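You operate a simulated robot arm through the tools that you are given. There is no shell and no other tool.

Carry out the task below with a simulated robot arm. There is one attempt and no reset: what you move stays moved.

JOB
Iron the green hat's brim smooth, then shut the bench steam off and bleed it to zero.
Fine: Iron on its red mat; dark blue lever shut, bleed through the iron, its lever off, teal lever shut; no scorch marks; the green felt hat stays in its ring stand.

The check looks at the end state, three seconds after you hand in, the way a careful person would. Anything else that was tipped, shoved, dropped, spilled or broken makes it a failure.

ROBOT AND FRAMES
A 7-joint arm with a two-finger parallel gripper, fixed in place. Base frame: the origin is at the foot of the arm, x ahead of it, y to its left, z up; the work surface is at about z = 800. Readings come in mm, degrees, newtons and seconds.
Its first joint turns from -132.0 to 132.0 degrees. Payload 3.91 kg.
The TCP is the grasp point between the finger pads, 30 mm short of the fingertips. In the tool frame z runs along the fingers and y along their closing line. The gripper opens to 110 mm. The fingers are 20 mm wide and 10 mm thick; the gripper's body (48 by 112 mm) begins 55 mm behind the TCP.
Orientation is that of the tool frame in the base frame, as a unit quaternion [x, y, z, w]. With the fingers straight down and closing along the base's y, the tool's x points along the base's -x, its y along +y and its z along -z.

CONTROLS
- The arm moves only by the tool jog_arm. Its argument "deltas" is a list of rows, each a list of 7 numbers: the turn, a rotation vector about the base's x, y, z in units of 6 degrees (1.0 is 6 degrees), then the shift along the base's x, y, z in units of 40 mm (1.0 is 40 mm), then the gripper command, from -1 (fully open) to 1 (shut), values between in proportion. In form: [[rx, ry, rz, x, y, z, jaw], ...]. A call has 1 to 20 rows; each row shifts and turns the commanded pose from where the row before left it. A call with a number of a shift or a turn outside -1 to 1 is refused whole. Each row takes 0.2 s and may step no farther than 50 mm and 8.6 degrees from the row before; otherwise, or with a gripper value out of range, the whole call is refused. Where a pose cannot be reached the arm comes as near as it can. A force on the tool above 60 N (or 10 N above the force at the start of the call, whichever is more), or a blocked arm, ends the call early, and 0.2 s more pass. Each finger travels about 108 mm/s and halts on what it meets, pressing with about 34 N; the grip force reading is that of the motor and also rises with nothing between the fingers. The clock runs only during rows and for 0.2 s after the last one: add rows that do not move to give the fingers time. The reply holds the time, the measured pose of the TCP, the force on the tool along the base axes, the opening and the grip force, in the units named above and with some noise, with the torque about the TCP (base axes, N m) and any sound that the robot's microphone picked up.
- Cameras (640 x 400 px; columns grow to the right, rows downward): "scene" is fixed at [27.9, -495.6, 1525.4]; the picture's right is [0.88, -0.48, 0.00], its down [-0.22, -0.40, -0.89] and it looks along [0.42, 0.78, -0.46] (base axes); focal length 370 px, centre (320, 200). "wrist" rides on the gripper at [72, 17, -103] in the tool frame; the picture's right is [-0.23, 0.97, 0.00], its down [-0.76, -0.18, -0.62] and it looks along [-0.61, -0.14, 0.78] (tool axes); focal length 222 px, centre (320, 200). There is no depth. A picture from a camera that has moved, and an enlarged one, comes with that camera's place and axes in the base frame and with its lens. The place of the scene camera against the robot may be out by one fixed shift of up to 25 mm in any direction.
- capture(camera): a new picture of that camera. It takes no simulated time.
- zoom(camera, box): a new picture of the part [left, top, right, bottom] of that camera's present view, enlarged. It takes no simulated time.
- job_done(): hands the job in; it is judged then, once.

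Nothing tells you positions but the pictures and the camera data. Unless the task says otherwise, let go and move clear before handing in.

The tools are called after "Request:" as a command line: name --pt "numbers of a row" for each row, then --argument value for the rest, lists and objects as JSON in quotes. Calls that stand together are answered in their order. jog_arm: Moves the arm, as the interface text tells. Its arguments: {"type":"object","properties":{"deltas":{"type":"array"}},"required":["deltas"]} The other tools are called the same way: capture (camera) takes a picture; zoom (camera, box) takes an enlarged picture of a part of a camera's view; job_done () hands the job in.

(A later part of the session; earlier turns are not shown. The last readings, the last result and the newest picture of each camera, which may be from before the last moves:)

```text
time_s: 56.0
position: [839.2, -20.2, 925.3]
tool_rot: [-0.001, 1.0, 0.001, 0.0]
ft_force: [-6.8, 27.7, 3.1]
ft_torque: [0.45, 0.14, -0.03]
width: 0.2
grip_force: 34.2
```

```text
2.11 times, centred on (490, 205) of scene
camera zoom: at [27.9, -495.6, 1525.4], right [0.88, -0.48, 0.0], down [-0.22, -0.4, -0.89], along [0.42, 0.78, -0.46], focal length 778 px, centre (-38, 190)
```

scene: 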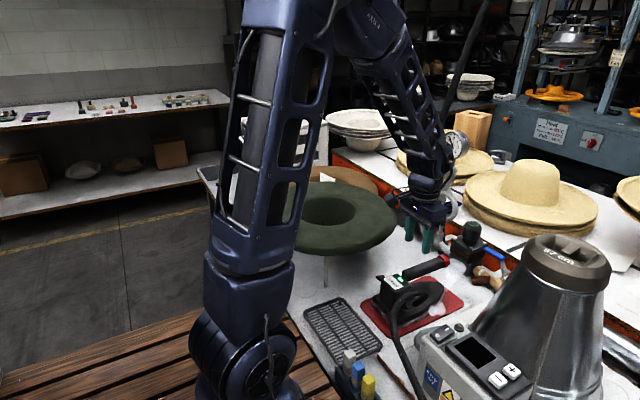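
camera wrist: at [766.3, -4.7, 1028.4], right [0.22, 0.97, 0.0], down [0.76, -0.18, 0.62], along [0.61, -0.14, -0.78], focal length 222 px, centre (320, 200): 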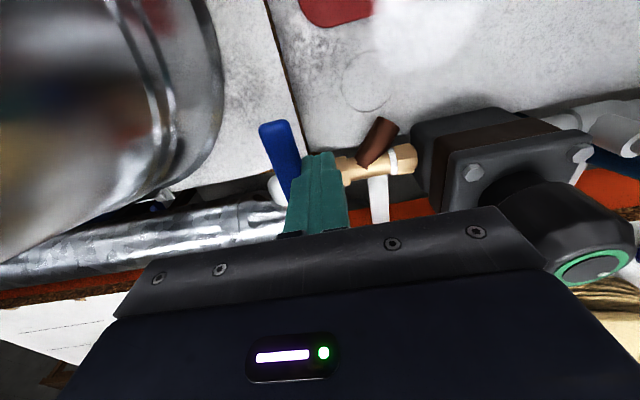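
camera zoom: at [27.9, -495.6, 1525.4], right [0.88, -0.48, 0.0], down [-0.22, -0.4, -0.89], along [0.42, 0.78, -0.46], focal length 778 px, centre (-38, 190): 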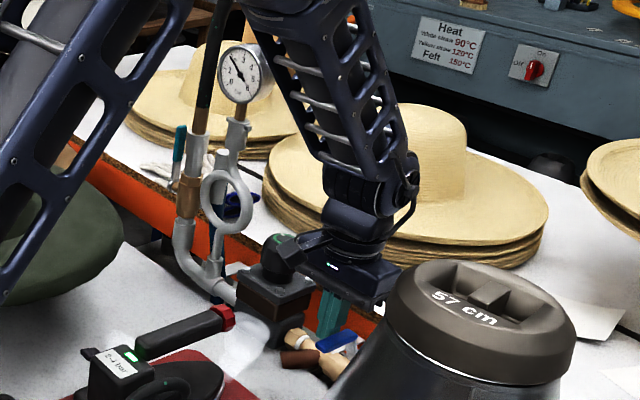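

The handle has hit its stop, so the blue lever is fully shut. I'll back off and check the gauge.

Request:
jog_arm --pt "0 0 0 0 0.3 0 1" --pt "0 0 0 0 0.2 0.3 1" --pt "0 0 0 0 0 0.8 1" --pt "0 0 0 -0.3 0 0.8 1" --pt "0 0 0 -0.5 0 0.6 1" --pt "0 0 0 0 0 0 1"

Request:
capture --camera "wrist"

Request:
zoom --camera "scene" --box '[434, 120, 484, 170]'

Request:
zoom --camera "scene" --box '[370, 220, 530, 330]'

```text
time_s: 57.4
position: [807.4, -3.2, 1024.7]
tool_rot: [-0.001, 1.0, 0.0, 0.0]
ft_force: [0.2, 0.5, -0.1]
ft_torque: [-0.02, -0.03, 0.02]
width: 0.0
grip_force: 33.7
```

```text
taken
camera wrist: at [734.6, 12.8, 1128.3], right [0.23, 0.97, 0.0], down [0.76, -0.18, 0.62], along [0.61, -0.14, -0.78], focal length 222 px, centre (320, 200)
```

wrist: 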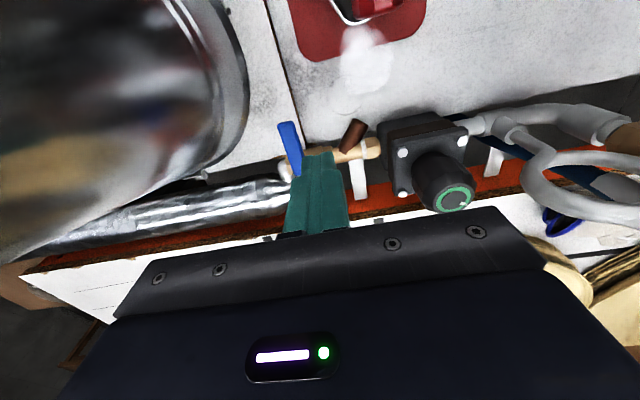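

```text
8.00 times, centred on (459, 145) of scene
camera zoom: at [27.9, -495.6, 1525.4], right [0.88, -0.48, 0.0], down [-0.22, -0.4, -0.89], along [0.42, 0.78, -0.46], focal length 2957 px, centre (-792, 640)
```

zoom: 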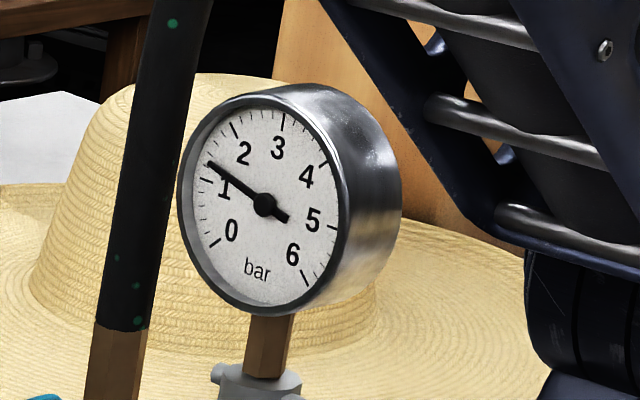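

```text
3.64 times, centred on (450, 275) of scene
camera zoom: at [27.9, -495.6, 1525.4], right [0.88, -0.48, 0.0], down [-0.22, -0.4, -0.89], along [0.42, 0.78, -0.46], focal length 1344 px, centre (-153, -73)
```

zoom: 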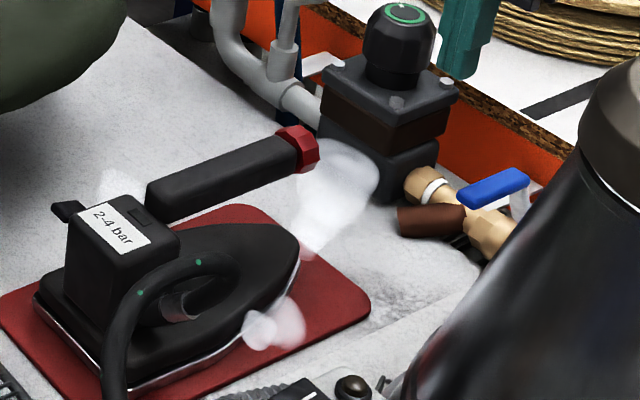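

The gauge is already down to about 1.3 bar and the iron's green light is out; the blue lever is square to the pipe. While it bleeds I'll go look at the teal lever up close.

Request:
jog_arm --pt "0 0 0 -0.6 0.2 0.7 0" --pt "0 0 0 -0.6 0.4 0.7 0" --pt "0 0 0 -0.5 0.8 0.5 0" --pt "0 0 0 0 1 0.3 0" --pt "0 -1 0 0 1 0 0" --pt "0 -1 0 0 1 0 0" --pt "0 -1 0 0 1 0 0" --pt "0 -1 0 0 1 0 0" --pt "0 0 0 0 1 0 0" --pt "0 0 0 0 0.9 0 0" --pt "0 0 0 0 0 0 0"

Request:
capture --camera "wrist"

Request:
zoom --camera "wrist" --box '[250, 60, 430, 210]'

Request:
zoom --camera "scene" --box '[434, 120, 484, 170]'

```text
time_s: 59.8
position: [739.1, 328.1, 1113.3]
tool_rot: [-0.001, 0.978, 0.001, 0.207]
ft_force: [-0.3, 1.1, 0.1]
ft_torque: [-0.01, 0.02, 0.03]
width: 54.9
grip_force: 0.1
```

```text
taken
camera wrist: at [630.4, 344.6, 1177.8], right [0.21, 0.97, 0.09], down [0.44, -0.18, 0.88], along [0.87, -0.14, -0.47], focal length 222 px, centre (320, 200)
```

wrist: 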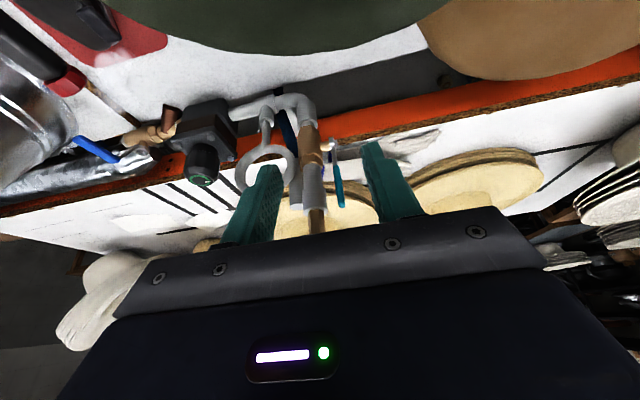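

```text
2.67 times, centred on (340, 135) of wrist
camera zoom: at [630.4, 344.6, 1177.8], right [0.21, 0.97, 0.09], down [0.44, -0.18, 0.88], along [0.87, -0.14, -0.47], focal length 592 px, centre (267, 373)
```

zoom: 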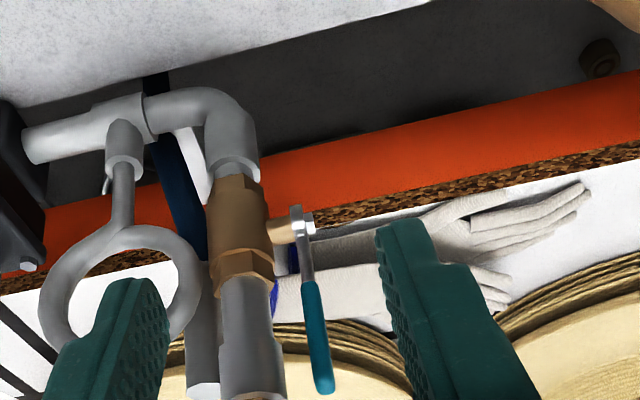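

```text
8.00 times, centred on (459, 145) of scene
camera zoom: at [27.9, -495.6, 1525.4], right [0.88, -0.48, 0.0], down [-0.22, -0.4, -0.89], along [0.42, 0.78, -0.46], focal length 2957 px, centre (-792, 640)
```

zoom: 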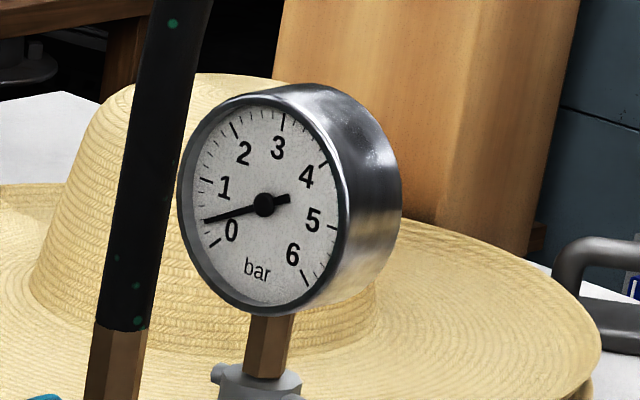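

The teal handle stands vertical at about (890, 330), pivoting at z≈945 on a stem along +y. The gauge is near 0.4 bar; I'll wait a bit more for zero.

Request:
jog_arm --pt "0 0.5 0 0 -0.5 0.1 0" --pt "0 0.5 0 0 -1 0 0" --pt "0 1 0 0 -1 0 0" --pt "0 1 0 0 -1 0 0" --pt "0 1 0 -0.3 -1 0 0.5" --pt "0 0 0 -0.8 -0.5 0 1" --pt "0 0 0 -0.9 0 0 1" --pt "0 0 0 -0.9 0 -0.3 1" --pt "0 0 0 0 0 0 1" --pt "0 0 0 0 0 0 1" --pt "0 0 0 0 0 0 1" --pt "0 0 0 0 0 0 1" --pt "0 0 0 0 0 0 1"

Request:
capture --camera "wrist"

Request:
zoom --camera "scene" --box '[434, 120, 484, 170]'

Request:
capture --camera "scene"

```text
time_s: 62.6
position: [625.5, 128.3, 1104.9]
tool_rot: [0.001, 1.0, 0.0, 0.001]
ft_force: [-0.5, 0.5, -0.6]
ft_torque: [-0.03, -0.01, 0.01]
width: 0.1
grip_force: 34.4
```

```text
taken
camera wrist: at [551.4, 144.9, 1208.4], right [0.23, 0.97, 0.0], down [0.76, -0.18, 0.62], along [0.61, -0.14, -0.78], focal length 222 px, centre (320, 200)
```

wrist: 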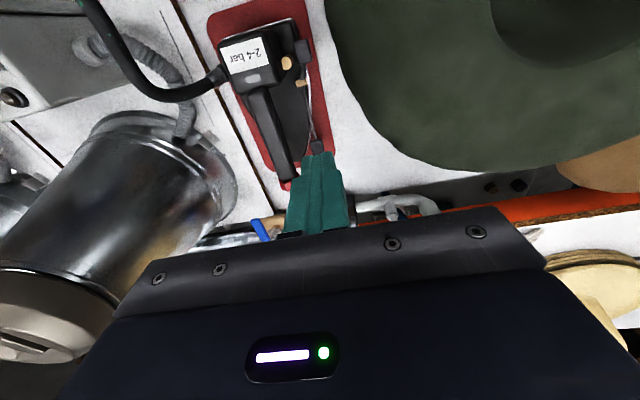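

```text
8.00 times, centred on (459, 145) of scene
camera zoom: at [27.9, -495.6, 1525.4], right [0.88, -0.48, 0.0], down [-0.22, -0.4, -0.89], along [0.42, 0.78, -0.46], focal length 2957 px, centre (-792, 640)
```

zoom: 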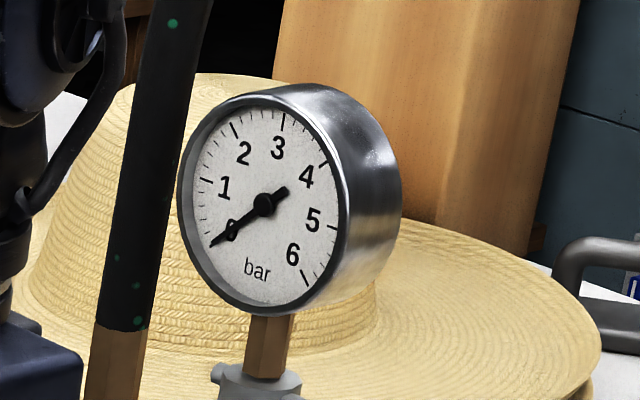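

```text
taken
```

scene: 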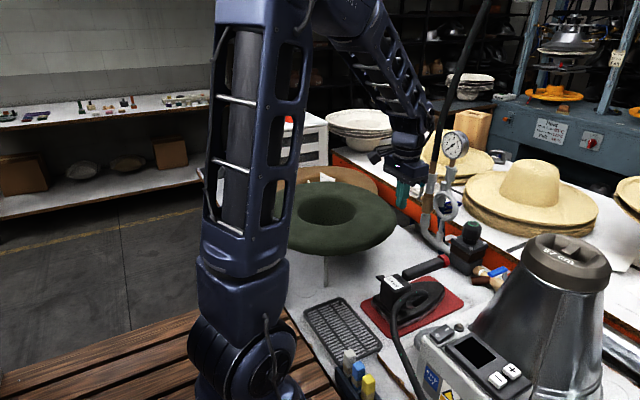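

The gauge reads zero and the steam has stopped. Next is the iron's lever: I'll locate the rear paddle, which is now the raised one.

Request:
zoom --camera "wrist" --box '[200, 0, 360, 180]'

Request:
jog_arm --pt "0 0 0 -0.8 0 -0.2 1" --pt "0 0 0 -0.6 -0.1 -0.2 1" --pt "0 0 0 0 0 0 1"

Request:
zoom --camera "wrist" --box '[220, 0, 400, 200]'

```text
2.22 times, centred on (280, 90) of wrist
camera zoom: at [551.4, 144.9, 1208.4], right [0.23, 0.97, 0.0], down [0.76, -0.18, 0.62], along [0.61, -0.14, -0.78], focal length 494 px, centre (409, 444)
```

zoom: 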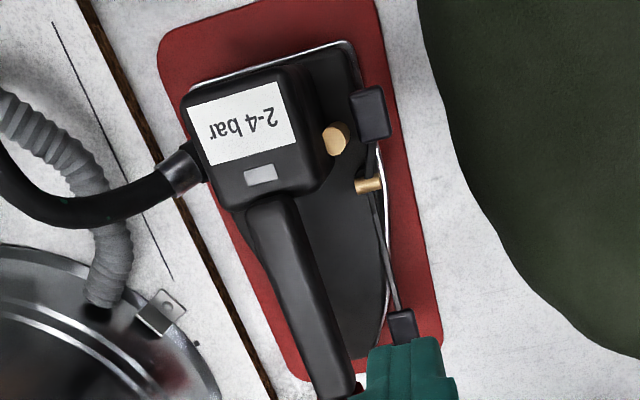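

```text
time_s: 63.4
position: [567.1, 124.2, 1088.3]
tool_rot: [0.0, 1.0, -0.001, 0.0]
ft_force: [-0.2, 0.9, 0.2]
ft_torque: [-0.03, 0.02, 0.0]
width: 0.0
grip_force: 34.7
```

```text
2.00 times, centred on (310, 100) of wrist
camera zoom: at [494.2, 140.7, 1191.6], right [0.23, 0.97, 0.0], down [0.76, -0.18, 0.62], along [0.61, -0.14, -0.78], focal length 444 px, centre (340, 400)
```

zoom: 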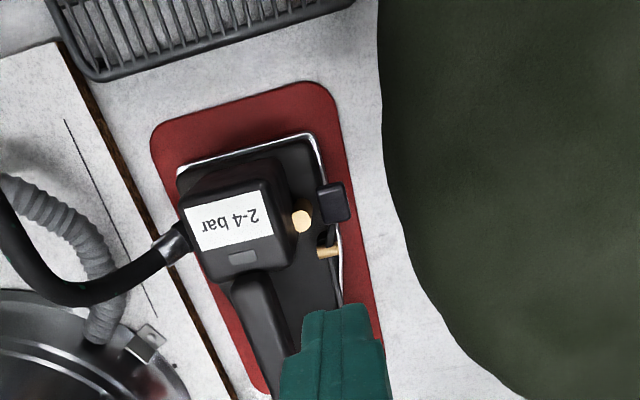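

The rear paddle is now up at about (574, 119, 879). With the present yaw the gripper body would reach over the hat brim, so I'll yaw the tool 90° first to keep it narrow in y.

Request:
jog_arm --pt "0 0 1 0 0 0 1" --pt "0 0 1 0 0 0 1" --pt "0 0 1 0 0 0 1" --pt "0 0 1 0 0 0 1" --pt "0 0 1 0 0 0 1" --pt "0 0 1 0 0 0 1" --pt "0 0 1 0 0 0 1" --pt "0 0 1 0 0 0 1" --pt "0 0 1 0 0 0 1" --pt "0 0 1 0 0 0 1" --pt "0 0 1 0 0 0 1" --pt "0 0 1 0 0 0 1" --pt "0 0 1 0 0 0 1" --pt "0 0 1 0 0 0 1" --pt "0 0 1 0 0 0 1" --pt "0 0 0 0 0 0 1"

Request:
capture --camera "wrist"

Request:
capture --camera "scene"

```text
time_s: 66.8
position: [568.8, 124.9, 1088.7]
tool_rot: [0.708, -0.706, 0.0, 0.0]
ft_force: [-0.1, -0.1, -0.3]
ft_torque: [0.02, 0.01, 0.02]
width: 0.1
grip_force: 34.2
```

```text
taken
camera wrist: at [550.5, 51.1, 1192.4], right [-0.97, 0.23, 0.0], down [0.18, 0.76, 0.62], along [0.14, 0.61, -0.78], focal length 222 px, centre (320, 200)
```

wrist: 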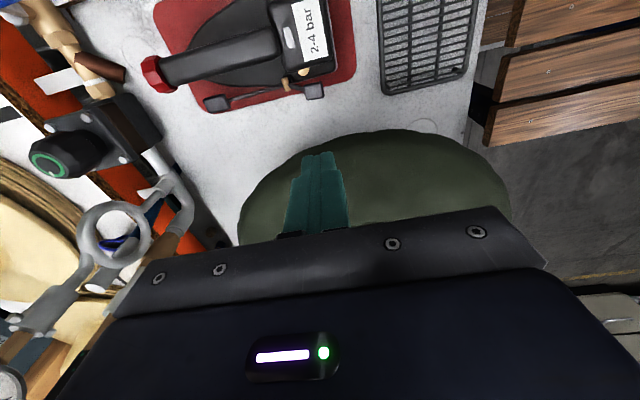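

```text
taken
```

scene: 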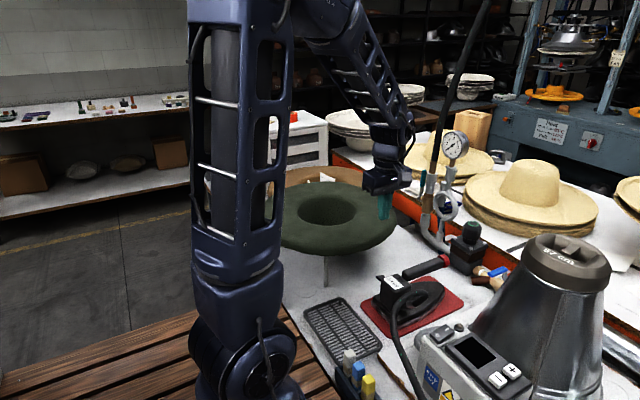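

Yaw reached. I'll go down over the rear paddle at (570, 121).

Request:
jog_arm --pt "0 0 0 0.03 -0.09 -0.6 1" --pt "0 0 0 0 0 -0.9 1" --pt "0 0 0 0 0 -0.9 1" --pt "0 0 0 0 0 -0.9 1" --pt "0 0 0 0 0 -0.6 1" --pt "0 0 0 0 0 -0.3 1" --pt "0 0 0 0 0 0 1"

Request:
capture --camera "wrist"

Request:
zoom --camera "scene" --box '[350, 200, 490, 340]'

```text
time_s: 68.4
position: [570.0, 120.2, 920.7]
tool_rot: [0.707, -0.707, 0.0, 0.0]
ft_force: [0.1, 0.1, 0.5]
ft_torque: [0.0, -0.01, -0.03]
width: 0.1
grip_force: 33.8
```

```text
taken
camera wrist: at [552.1, 48.2, 1023.7], right [-0.97, 0.23, 0.0], down [0.18, 0.76, 0.62], along [0.14, 0.61, -0.78], focal length 222 px, centre (320, 200)
```

wrist: 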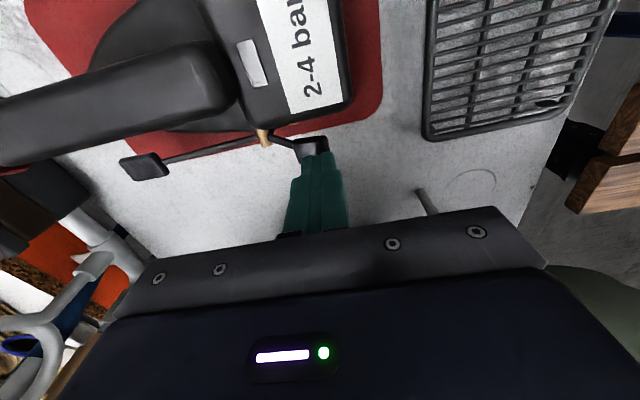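

```text
2.86 times, centred on (420, 270) of scene
camera zoom: at [27.9, -495.6, 1525.4], right [0.88, -0.48, 0.0], down [-0.22, -0.4, -0.89], along [0.42, 0.78, -0.46], focal length 1056 px, centre (34, 0)
```

zoom: 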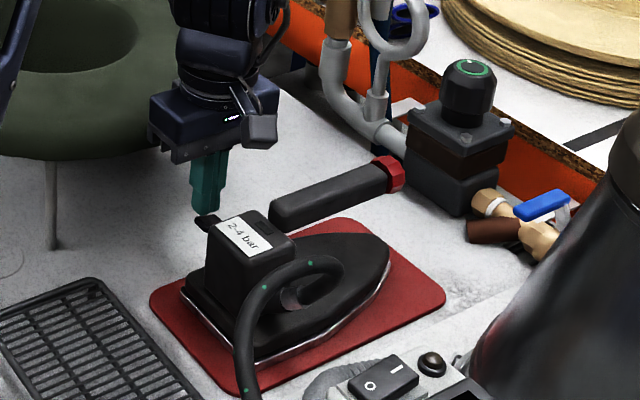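

Request:
jog_arm --pt "0 0 0 0 0 -0.1 1" --pt "0 0 0 0 0 -0.1 1" --pt "0 0 0 0 0 -0.1 1" --pt "0 0 0 0 0 -0.1 1" --pt "0 0 0 0 0 0 1"

Request:
capture --camera "wrist"

```text
time_s: 69.6
position: [569.7, 120.0, 905.4]
tool_rot: [0.707, -0.707, 0.0, 0.001]
ft_force: [2.0, -22.8, 17.1]
ft_torque: [2.15, 0.11, -0.21]
width: 0.1
grip_force: 34.2
```

```text
taken
camera wrist: at [551.7, 46.5, 1008.8], right [-0.97, 0.23, 0.0], down [0.18, 0.76, 0.62], along [0.14, 0.61, -0.78], focal length 222 px, centre (320, 200)
```

wrist: 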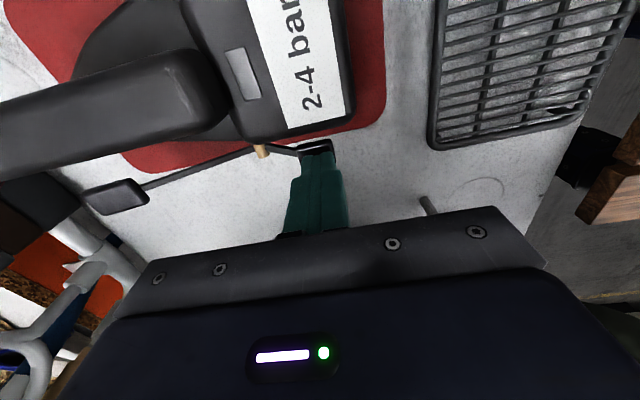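

There's an unexpected sideways force (about -23 N in y) acting above the TCP, so the gripper's upper body is likely touching the hat brim. I'll back straight up and look.

Request:
jog_arm --pt "0 0 0 0 0 0.1 1" --pt "0 0 0 0 0 0.2 1" --pt "0 0 0 0 0 0.4 1" --pt "0 0 0 0 0 0 1"

Request:
capture --camera "scene"

Request:
zoom --camera "scene" --box '[260, 150, 440, 310]'

Request:
capture --camera "wrist"

```text
time_s: 70.6
position: [569.0, 121.0, 933.9]
tool_rot: [-0.707, 0.707, 0.0, 0.0]
ft_force: [0.2, -0.6, -0.1]
ft_torque: [0.02, -0.04, 0.0]
width: 0.0
grip_force: 34.0
```

```text
taken
```

scene: 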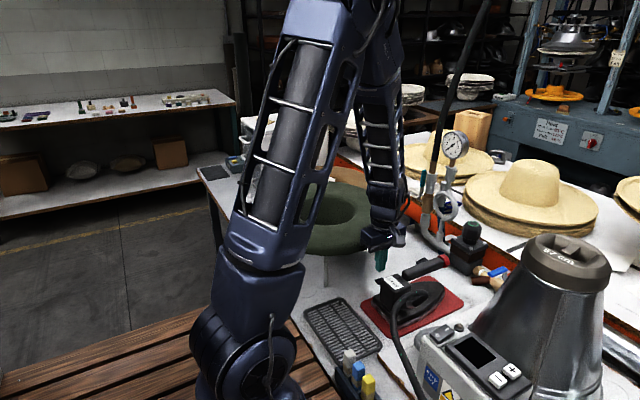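

```text
2.50 times, centred on (350, 230) of scene
camera zoom: at [27.9, -495.6, 1525.4], right [0.88, -0.48, 0.0], down [-0.22, -0.4, -0.89], along [0.42, 0.78, -0.46], focal length 924 px, centre (245, 125)
```

zoom: 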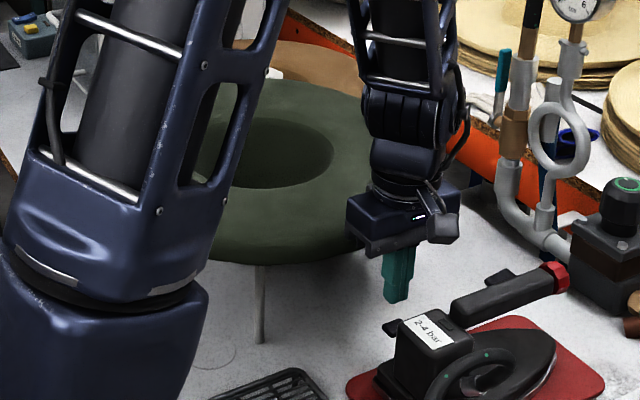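

```text
taken
camera wrist: at [551.7, 47.8, 1036.9], right [-0.97, 0.23, 0.0], down [0.18, 0.76, 0.62], along [0.14, 0.61, -0.78], focal length 222 px, centre (320, 200)
```

wrist: 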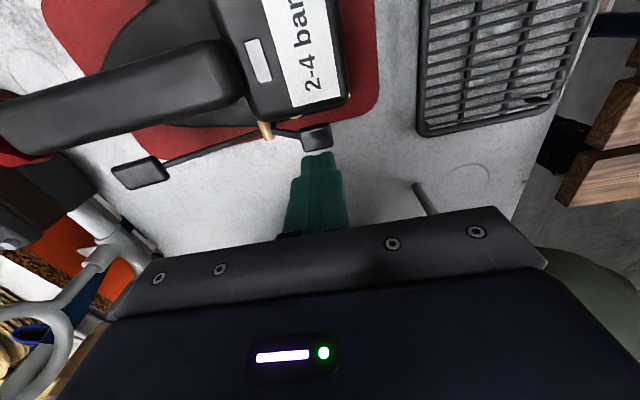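

The hat and stand look undisturbed. I'll rise and yaw back to check whether the lever flipped.

Request:
jog_arm --pt "0 0 0 0 -0.2 0.8 1" --pt "0 0 0 0 -0.2 1 1" --pt "0 0 -1 0 0 1 1" --pt "0 0 -1 0 0 1 1" --pt "0 0 -1 0 0 0.3 1" --pt "0 0 -1 0 0 0 1" --pt "0 0 -1 0 0 0 1" --pt "0 0 -1 0 0 0 1" --pt "0 0 -1 0 0 0 1" --pt "0 0 -1 0 0 0 1" --pt "0 0 -1 0 0 0 1" --pt "0 0 -1 0 0 0 1" --pt "0 0 -1 0 0 0 1" --pt "0 0 -1 0 0 0 1" --pt "0 0 -1 0 0 0 1" --pt "0 0 -1 0 0 0 1" --pt "0 0 -1 0 0 0 1" --pt "0 0 0 0 0 0 1"

Request:
capture --camera "wrist"

Request:
zoom --camera "wrist" --box '[200, 20, 420, 160]'

Request:
zoom --camera "scene" --box '[370, 245, 470, 340]'

```text
time_s: 74.4
position: [570.1, 105.9, 1096.6]
tool_rot: [0.0, 1.0, 0.0, 0.0]
ft_force: [0.3, 0.7, 0.1]
ft_torque: [-0.02, 0.05, 0.03]
width: 0.0
grip_force: 33.6
```

```text
taken
camera wrist: at [496.1, 121.1, 1200.5], right [0.23, 0.97, 0.0], down [0.76, -0.18, 0.62], along [0.61, -0.14, -0.78], focal length 222 px, centre (320, 200)
```

wrist: 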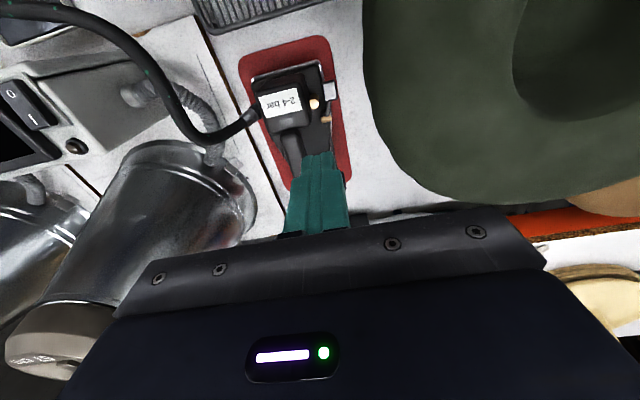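

```text
2.86 times, centred on (310, 90) of wrist
camera zoom: at [496.1, 121.1, 1200.5], right [0.23, 0.97, 0.0], down [0.76, -0.18, 0.62], along [0.61, -0.14, -0.78], focal length 635 px, centre (349, 514)
```

zoom: 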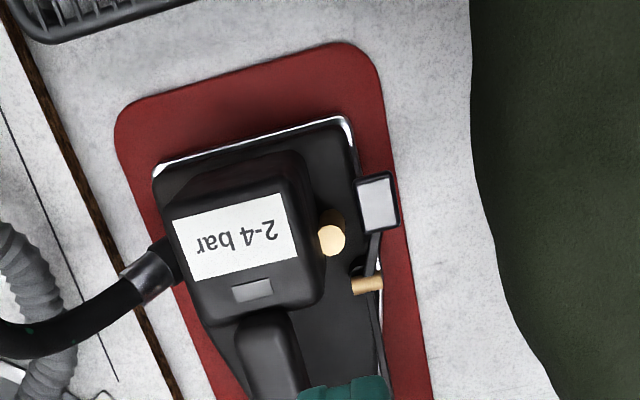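

```text
4.21 times, centred on (420, 292) of scene
camera zoom: at [27.9, -495.6, 1525.4], right [0.88, -0.48, 0.0], down [-0.22, -0.4, -0.89], along [0.42, 0.78, -0.46], focal length 1556 px, centre (-101, -190)
```

zoom: 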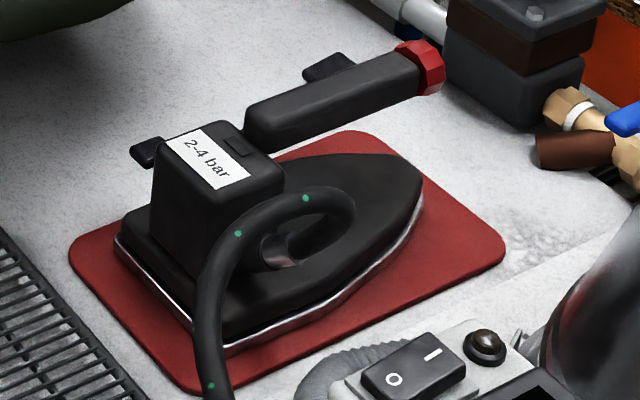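

The lever is back in its starting tilt: rear paddle down, front paddle up, so it is off. Now for the teal lever I'll re-orient the gripper (yaw -90°, leaning slightly away from the hose) so the fingers can straddle the handle from above.

Request:
jog_arm --pt "0 0 -1 0.1 0.2 0.6 1" --pt "0 0 -1 0.1 0.3 0.6 1" --pt "0 0 -1 0.22 0.38 0.5 1" --pt "0 0 -1 0.22 0.4 0.2 1" --pt "0 0 -1 0.22 0.4 0 1" --pt "0 0 -1 0.22 0.4 0 1" --pt "0 0 -1 0.22 0.4 0 1" --pt "0 0 -1 0.22 0.4 0 1" --pt "0 0 -1 0.22 0.4 0 0.6" --pt "0 0 -1 0.22 0.4 0 0.27" --pt "0 0 -1 0.22 0.4 0 0.27" --pt "0 0 -1 0.22 0.4 0 0.27" --pt "0 0 -1 0.22 0.4 0 0.27" --pt "0 0 -1 0.22 0.4 0 0.27" --pt "0 0 -1 0.22 0.5 0 0.27" --pt "-1 0 0 0 0 0 0.27" --pt "-1 0 0 0 0 0 0.27" --pt "0 0 0 0 0 0 0.27"

Request:
capture --camera "wrist"

Request:
capture --camera "scene"

```text
time_s: 78.2
position: [692.7, 336.4, 1173.2]
tool_rot: [0.703, 0.703, -0.075, 0.074]
ft_force: [-0.5, 0.2, 0.0]
ft_torque: [0.01, 0.05, -0.05]
width: 40.2
grip_force: 0.0
```

```text
taken
camera wrist: at [708.0, 427.7, 1258.8], right [0.97, -0.22, 0.05], down [-0.18, -0.61, 0.77], along [-0.14, -0.76, -0.64], focal length 222 px, centre (320, 200)
```

wrist: 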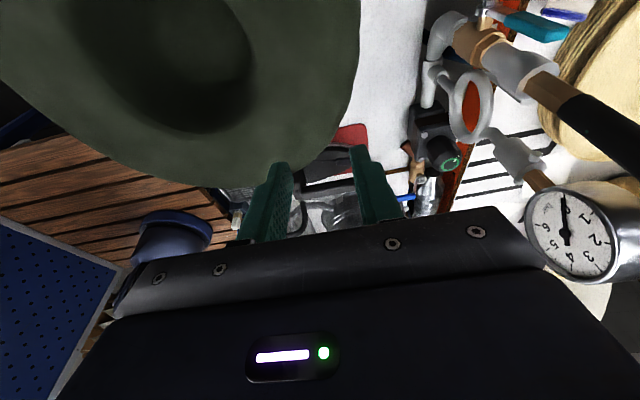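

```text
taken
```

scene: 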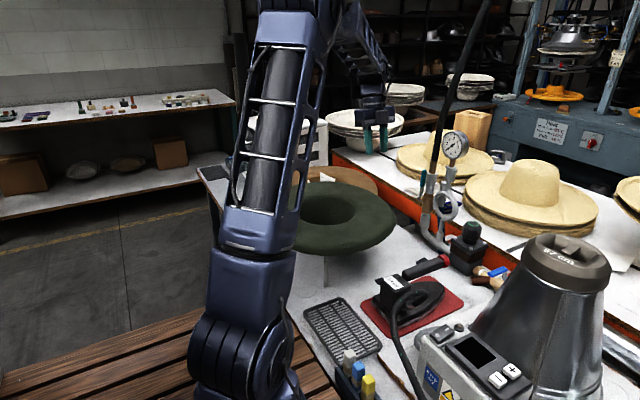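

The view from here shows the teal handle, pivot, hose and gauge (reading zero) clearly. I'll advance along y≈338 at a safe height.

Request:
jog_arm --pt "0 0 0 0.7 0.05 0 0.27" --pt "0 0 0 0.9 0 0 0.27" --pt "0 0 0 0.9 0 0 0.27" --pt "0 0 0 0.3 0 0 0.27" --pt "0 0 0 0 0 0 0.27"

Request:
capture --camera "wrist"

Request:
zoom --camera "wrist" --box '[300, 0, 500, 200]'

```text
time_s: 79.4
position: [803.7, 338.0, 1173.0]
tool_rot: [0.703, 0.703, -0.074, 0.074]
ft_force: [-0.5, -0.1, 0.0]
ft_torque: [0.03, 0.01, -0.01]
width: 40.3
grip_force: 0.0
```

```text
taken
camera wrist: at [820.1, 429.7, 1259.6], right [0.97, -0.22, 0.05], down [-0.18, -0.62, 0.77], along [-0.14, -0.76, -0.64], focal length 222 px, centre (320, 200)
```

wrist: 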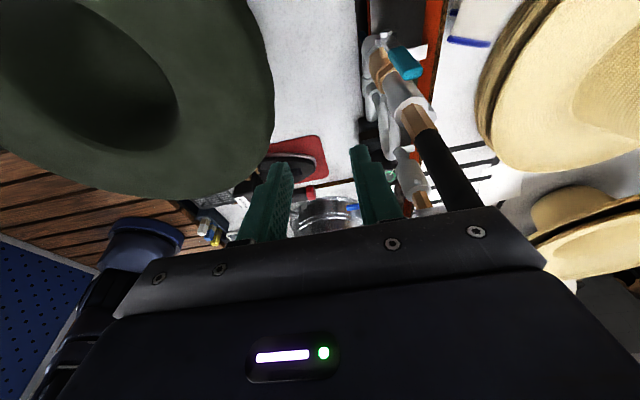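

```text
2.00 times, centred on (400, 100) of wrist
camera zoom: at [820.1, 429.7, 1259.6], right [0.97, -0.22, 0.05], down [-0.18, -0.62, 0.77], along [-0.14, -0.76, -0.64], focal length 444 px, centre (160, 400)
```

zoom: 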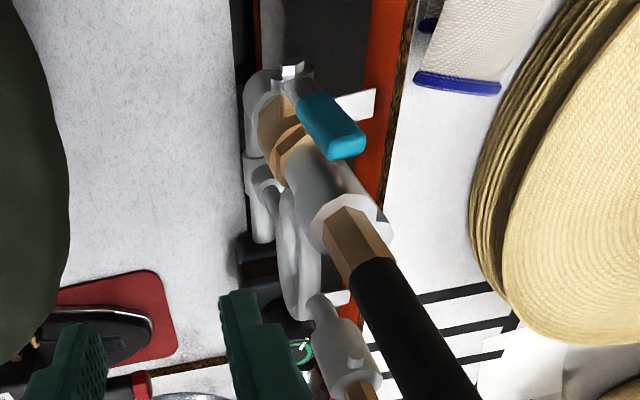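

Request:
jog_arm --pt "0 0 0 0.7 0 0 0.27" --pt "0 0 0 0.8 0 0 0.27" --pt "0 0 0 0.68 0 -0.3 0.27" --pt "0 0 0 0 0 -0.5 0.27" --pt "0 0 0 0 0 0 0.27"

Request:
capture --camera "wrist"

Request:
zoom --camera "scene" --box '[380, 80, 520, 260]'

```text
time_s: 80.6
position: [890.6, 339.0, 1140.0]
tool_rot: [0.704, 0.703, -0.074, 0.073]
ft_force: [0.4, -0.2, 1.3]
ft_torque: [-0.01, 0.01, -0.02]
width: 40.5
grip_force: 0.0
```

```text
taken
camera wrist: at [906.8, 430.1, 1226.7], right [0.97, -0.22, 0.05], down [-0.18, -0.62, 0.77], along [-0.14, -0.76, -0.64], focal length 222 px, centre (320, 200)
```

wrist: 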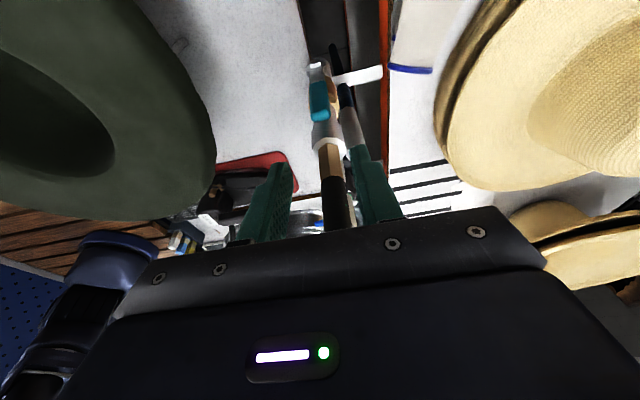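

```text
2.22 times, centred on (450, 170) of scene
camera zoom: at [27.9, -495.6, 1525.4], right [0.88, -0.48, 0.0], down [-0.22, -0.4, -0.89], along [0.42, 0.78, -0.46], focal length 821 px, centre (31, 267)
```

zoom: 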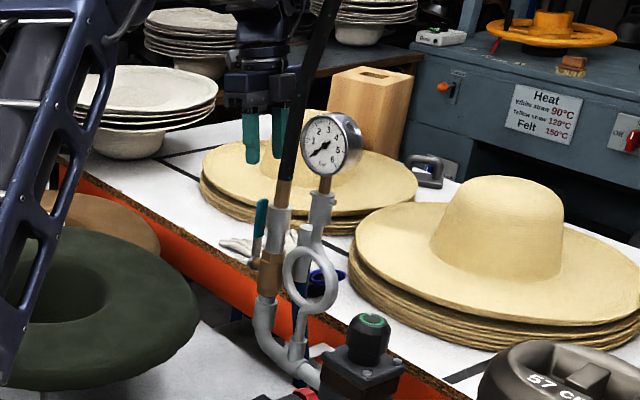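

The handle is centred between the fingers. I'll descend so the fork straddles its upper half.

Request:
jog_arm --pt "0 0 0 0.05 -0.05 -0.6 0.27" --pt "0 0 0 0 0 -0.7 0.27" --pt "0 0 0 0 0 -0.7 0.27" --pt "0 0 0 0 0 -0.4 0.27" --pt "0 0 0 0 0 0 0.27"

Request:
capture --camera "wrist"

Request:
zoom --camera "scene" --box '[380, 100, 500, 260]'

```text
time_s: 81.8
position: [893.6, 336.8, 1044.0]
tool_rot: [0.703, 0.704, -0.074, 0.074]
ft_force: [0.1, 0.3, 0.4]
ft_torque: [0.01, -0.01, 0.01]
width: 40.0
grip_force: 0.0
```

```text
taken
camera wrist: at [909.3, 427.7, 1130.7], right [0.97, -0.22, 0.05], down [-0.18, -0.62, 0.77], along [-0.14, -0.76, -0.64], focal length 222 px, centre (320, 200)
```

wrist: 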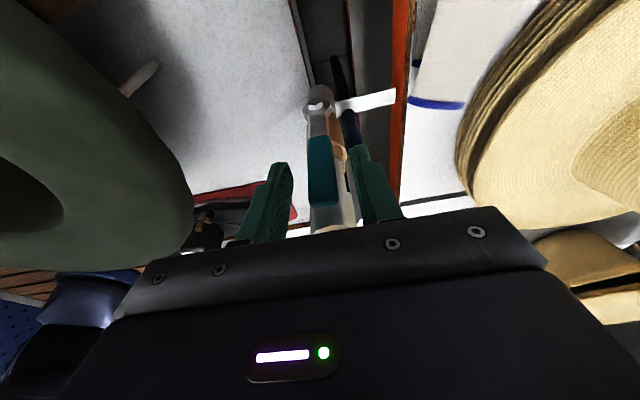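

```text
2.50 times, centred on (440, 180) of scene
camera zoom: at [27.9, -495.6, 1525.4], right [0.88, -0.48, 0.0], down [-0.22, -0.4, -0.89], along [0.42, 0.78, -0.46], focal length 924 px, centre (20, 250)
```

zoom: 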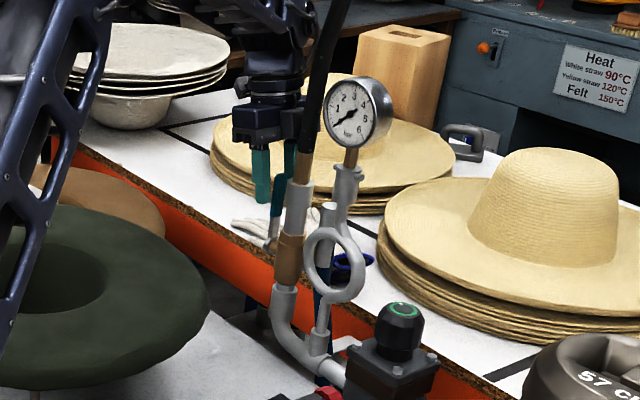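

Request:
jog_arm --pt "0 0 0 -0.2 0 0 0.27" --pt "0 0 0 -0.15 0 0 0.27" --pt "0 0 0 -0.1 0 0 0.27" --pt "0 0 0 -0.1 0 0 0.27" --pt "0 0 0 0 0 0 0.27"

Request:
capture --camera "wrist"

```text
time_s: 83.0
position: [871.4, 336.5, 1044.9]
tool_rot: [0.704, 0.703, -0.074, 0.074]
ft_force: [0.6, 0.9, -0.7]
ft_torque: [0.01, -0.04, 0.02]
width: 41.0
grip_force: 0.3
```

```text
taken
camera wrist: at [887.2, 427.6, 1131.1], right [0.97, -0.22, 0.05], down [-0.18, -0.62, 0.77], along [-0.14, -0.76, -0.64], focal length 222 px, centre (320, 200)
```

wrist: 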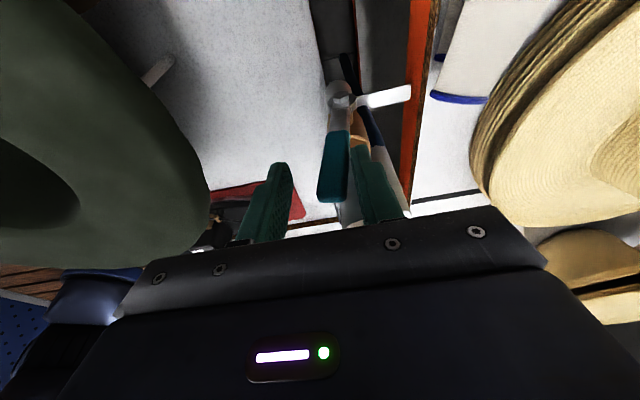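

The teal handle moves freely toward the robot as well. I'll tilt it further with the fork, then lift out, close the fingers and push it down from above.

Request:
jog_arm --pt "0 0 0 -0.13 0 -0.05 0.27" --pt "0 0 0 -0.13 0 -0.08 0.27" --pt "0 0 0 -0.13 0 -0.1 0.27" --pt "0 0 0 -0.13 0 -0.1 0.27" --pt "0 0 0 0 0 0 0.27"

Request:
capture --camera "wrist"

```text
time_s: 84.2
position: [850.5, 335.9, 1031.0]
tool_rot: [0.703, 0.703, -0.074, 0.073]
ft_force: [0.9, -0.6, 0.3]
ft_torque: [0.02, -0.05, 0.0]
width: 40.7
grip_force: 0.8
```

```text
taken
camera wrist: at [866.1, 427.4, 1117.5], right [0.97, -0.22, 0.05], down [-0.18, -0.62, 0.77], along [-0.14, -0.76, -0.64], focal length 222 px, centre (320, 200)
```

wrist: 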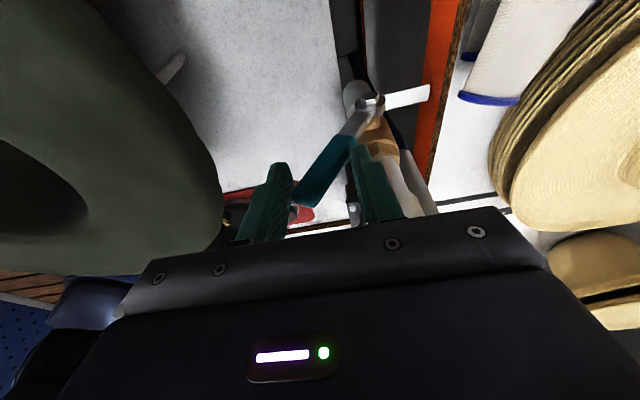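

Request:
jog_arm --pt "0 0 0 0.03 0 0.3 0.27" --pt "0 0 0 0 0 0.6 0.27" --pt "0 0 0 0 0 0.7 0.27" --pt "0 0 0 0.5 0 0 0.6" --pt "0 0 0 0.4 0 0 1" --pt "0 0 0 0 0 0 1" --pt "0 0 0 0 0 0 1"

Request:
capture --camera "wrist"

```text
time_s: 85.8
position: [887.8, 336.0, 1095.7]
tool_rot: [0.704, 0.703, -0.075, 0.074]
ft_force: [-0.5, 0.6, 0.8]
ft_torque: [0.0, 0.0, 0.01]
width: 0.0
grip_force: 34.1
```

```text
taken
camera wrist: at [903.9, 427.5, 1182.1], right [0.97, -0.22, 0.05], down [-0.18, -0.62, 0.77], along [-0.14, -0.76, -0.64], focal length 222 px, centre (320, 200)
```

wrist: 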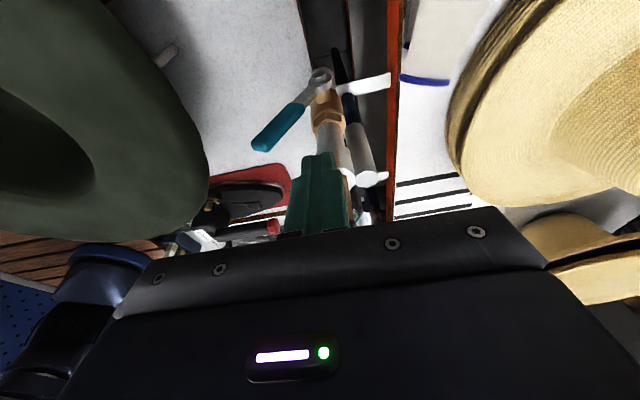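

The handle stays at about 30°. With closed fingers I'll come down on its trailing side and sweep it further.

Request:
jog_arm --pt "0 0 0 0.03 0 -0.7 1" --pt "0 0 0 0 0 -0.7 1" --pt "0 0 0 -0.26 0 -0.37 1" --pt "0 0 0 -0.2 0 -0.125 1" --pt "0 0 0 -0.2 0 -0.125 1" --pt "0 0 0 0 0 0 1"

Request:
capture --camera "wrist"

```text
time_s: 86.7
position: [878.3, 338.0, 1031.4]
tool_rot: [0.702, 0.705, -0.066, 0.076]
ft_force: [-0.5, 3.1, 3.5]
ft_torque: [-0.33, -0.07, 0.01]
width: 0.0
grip_force: 33.8
stopped in row 4: the force on the tool passed its limit at 70 N (the readings are from after the stop); the commanded pose is now the measured one
```

```text
taken
camera wrist: at [893.6, 429.5, 1118.4], right [0.97, -0.22, 0.06], down [-0.19, -0.62, 0.76], along [-0.13, -0.75, -0.65], focal length 222 px, centre (320, 200)
```

wrist: 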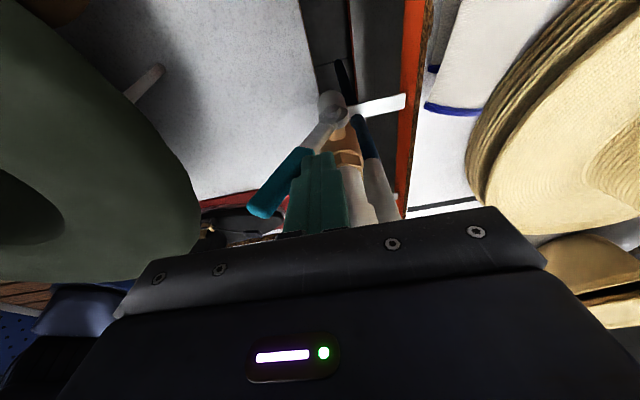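

The finger touched the pipe sleeve next to the handle. I'll back off upward and retry about 8 mm farther out in +y.

Request:
jog_arm --pt "0 0 0 0 0.1 0.3 1" --pt "0 0 0 0.1 0.1 0.6 1" --pt "0 0 0 0.1 0 0.4 1" --pt "0 0 0 0 0 0 1"

Request:
capture --camera "wrist"

Request:
zoom --camera "wrist" --box '[240, 50, 400, 200]'

Request:
zoom --camera "scene" --box '[390, 110, 510, 270]'

```text
time_s: 87.7
position: [886.7, 345.8, 1083.5]
tool_rot: [0.702, 0.705, -0.067, 0.076]
ft_force: [0.7, -0.4, 1.0]
ft_torque: [0.01, -0.01, -0.03]
width: 0.0
grip_force: 34.1
```

```text
taken
camera wrist: at [901.8, 437.1, 1169.9], right [0.97, -0.22, 0.06], down [-0.18, -0.62, 0.76], along [-0.13, -0.75, -0.65], focal length 222 px, centre (320, 200)
```

wrist: 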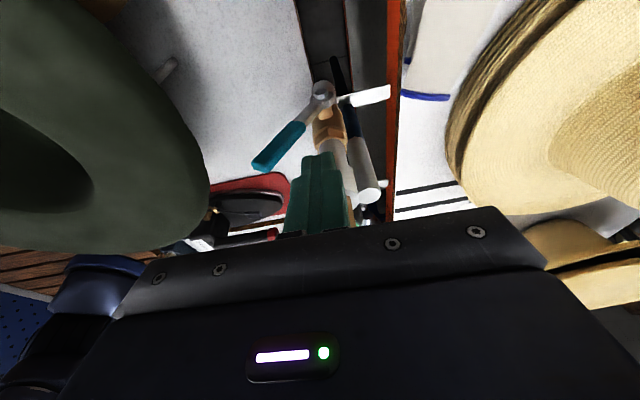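

```text
2.67 times, centred on (320, 125) of wrist
camera zoom: at [901.8, 437.1, 1169.9], right [0.97, -0.22, 0.06], down [-0.18, -0.62, 0.76], along [-0.13, -0.75, -0.65], focal length 592 px, centre (320, 400)
```

zoom: 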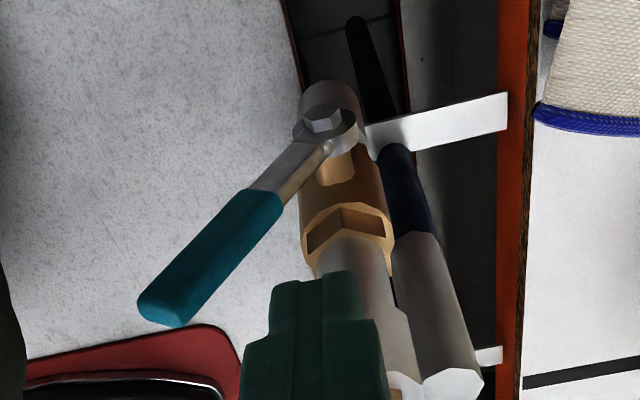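

```text
2.50 times, centred on (450, 190) of scene
camera zoom: at [27.9, -495.6, 1525.4], right [0.88, -0.48, 0.0], down [-0.22, -0.4, -0.89], along [0.42, 0.78, -0.46], focal length 924 px, centre (-5, 225)
```

zoom: 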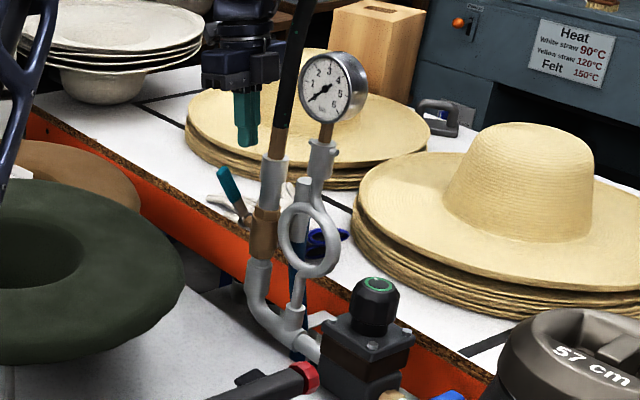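

The handle is clear and now leans about 30°; its outer end is away from the pipe. I'll push at the outer end of the handle, clear of the sleeve.

Request:
jog_arm --pt "0 0 0 -0.2 -0.05 -0.3 1" --pt "0 0 0 -0.2 -0.04 -0.3 1" --pt "0 0 0 -0.18 0 -0.2 1" --pt "0 0 0 -0.3 0 -0.2 1" --pt "0 0 0 0 0 0 1"

Request:
capture --camera "wrist"

```text
time_s: 88.9
position: [850.7, 342.5, 1042.4]
tool_rot: [0.702, 0.705, -0.067, 0.076]
ft_force: [-0.3, -0.2, 0.0]
ft_torque: [0.01, -0.03, 0.04]
width: 0.0
grip_force: 33.9
```

```text
taken
camera wrist: at [866.1, 433.8, 1129.3], right [0.97, -0.22, 0.06], down [-0.18, -0.62, 0.76], along [-0.13, -0.75, -0.65], focal length 222 px, centre (320, 200)
```

wrist: 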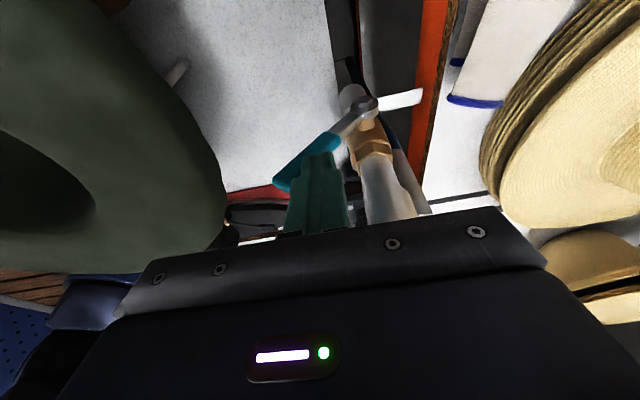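

Request:
jog_arm --pt "0 0 0 -0.28 0 -0.21 1" --pt "0 0 0 -0.22 0 -0.3 1" --pt "0 0 0 -0.2 0 -0.3 1" --pt "0 0 0 -0.1 0 -0.3 1" --pt "0 0 0 0 0 0 1"

Request:
capture --camera "wrist"

Request:
zoom --camera "scene" --box '[390, 110, 510, 270]'

```text
time_s: 90.1
position: [819.9, 342.3, 997.7]
tool_rot: [0.702, 0.705, -0.067, 0.076]
ft_force: [-0.3, -0.8, -0.6]
ft_torque: [0.03, 0.01, -0.02]
width: 0.1
grip_force: 34.1
```

```text
taken
camera wrist: at [834.1, 433.8, 1085.1], right [0.97, -0.22, 0.06], down [-0.18, -0.62, 0.76], along [-0.13, -0.75, -0.65], focal length 222 px, centre (320, 200)
```

wrist: 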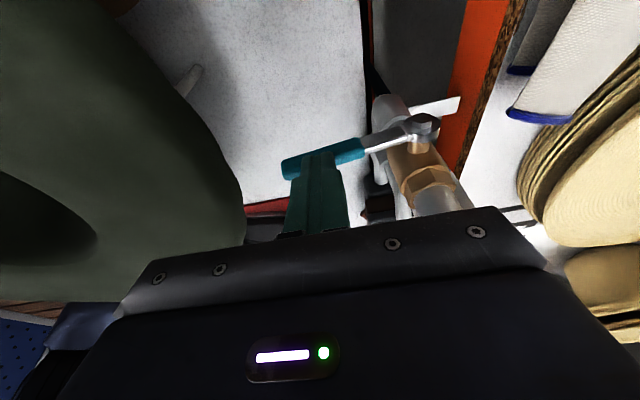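

```text
2.50 times, centred on (450, 190) of scene
camera zoom: at [27.9, -495.6, 1525.4], right [0.88, -0.48, 0.0], down [-0.22, -0.4, -0.89], along [0.42, 0.78, -0.46], focal length 924 px, centre (-5, 225)
```

zoom: 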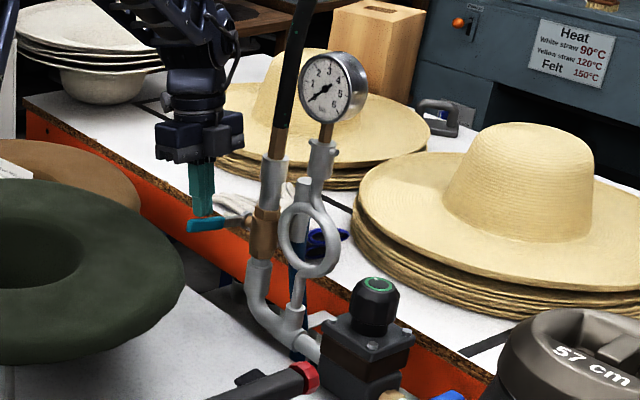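

The teal handle is nearly horizontal. I'll press down in small steps until it meets its stop.

Request:
jog_arm --pt "0 0 0 -0.03 0 -0.1 1" --pt "0 0 0 -0.02 0 -0.1 1" --pt "0 0 0 0 0 -0.1 1" --pt "0 0 0 0 0 0 1"

Request:
capture --camera "wrist"

```text
time_s: 91.1
position: [817.0, 343.1, 986.2]
tool_rot: [0.702, 0.705, -0.067, 0.076]
ft_force: [0.0, 0.2, 0.0]
ft_torque: [-0.01, 0.02, 0.0]
width: 0.0
grip_force: 34.6
```

```text
taken
camera wrist: at [832.0, 433.8, 1073.5], right [0.97, -0.22, 0.06], down [-0.18, -0.62, 0.76], along [-0.13, -0.75, -0.65], focal length 222 px, centre (320, 200)
```

wrist: 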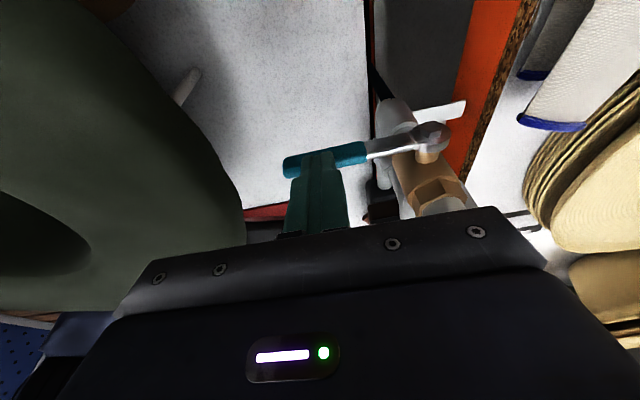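

Request:
jog_arm --pt "0 0 0 0 0 -0.08 1" --pt "0 0 0 0 0 -0.08 1" --pt "0 0 0 0 0 0 1"

Request:
capture --camera "wrist"

```text
time_s: 91.9
position: [816.6, 342.9, 983.6]
tool_rot: [0.703, 0.704, -0.064, 0.077]
ft_force: [-10.3, -3.0, 49.6]
ft_torque: [-0.44, 0.25, -0.3]
width: 0.1
grip_force: 33.8
```

```text
taken
camera wrist: at [831.4, 433.6, 1071.0], right [0.97, -0.22, 0.06], down [-0.19, -0.62, 0.76], along [-0.13, -0.75, -0.65], focal length 222 px, centre (320, 200)
```

wrist: 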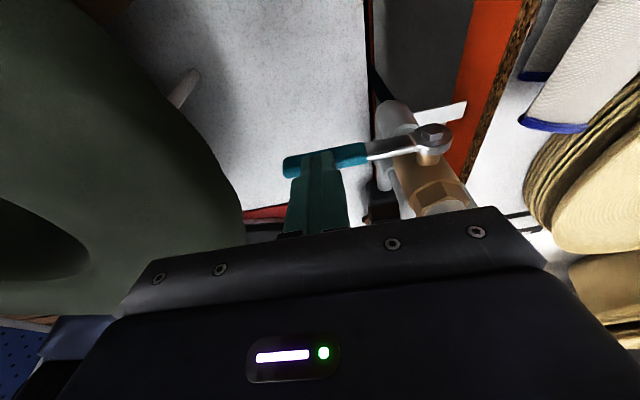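

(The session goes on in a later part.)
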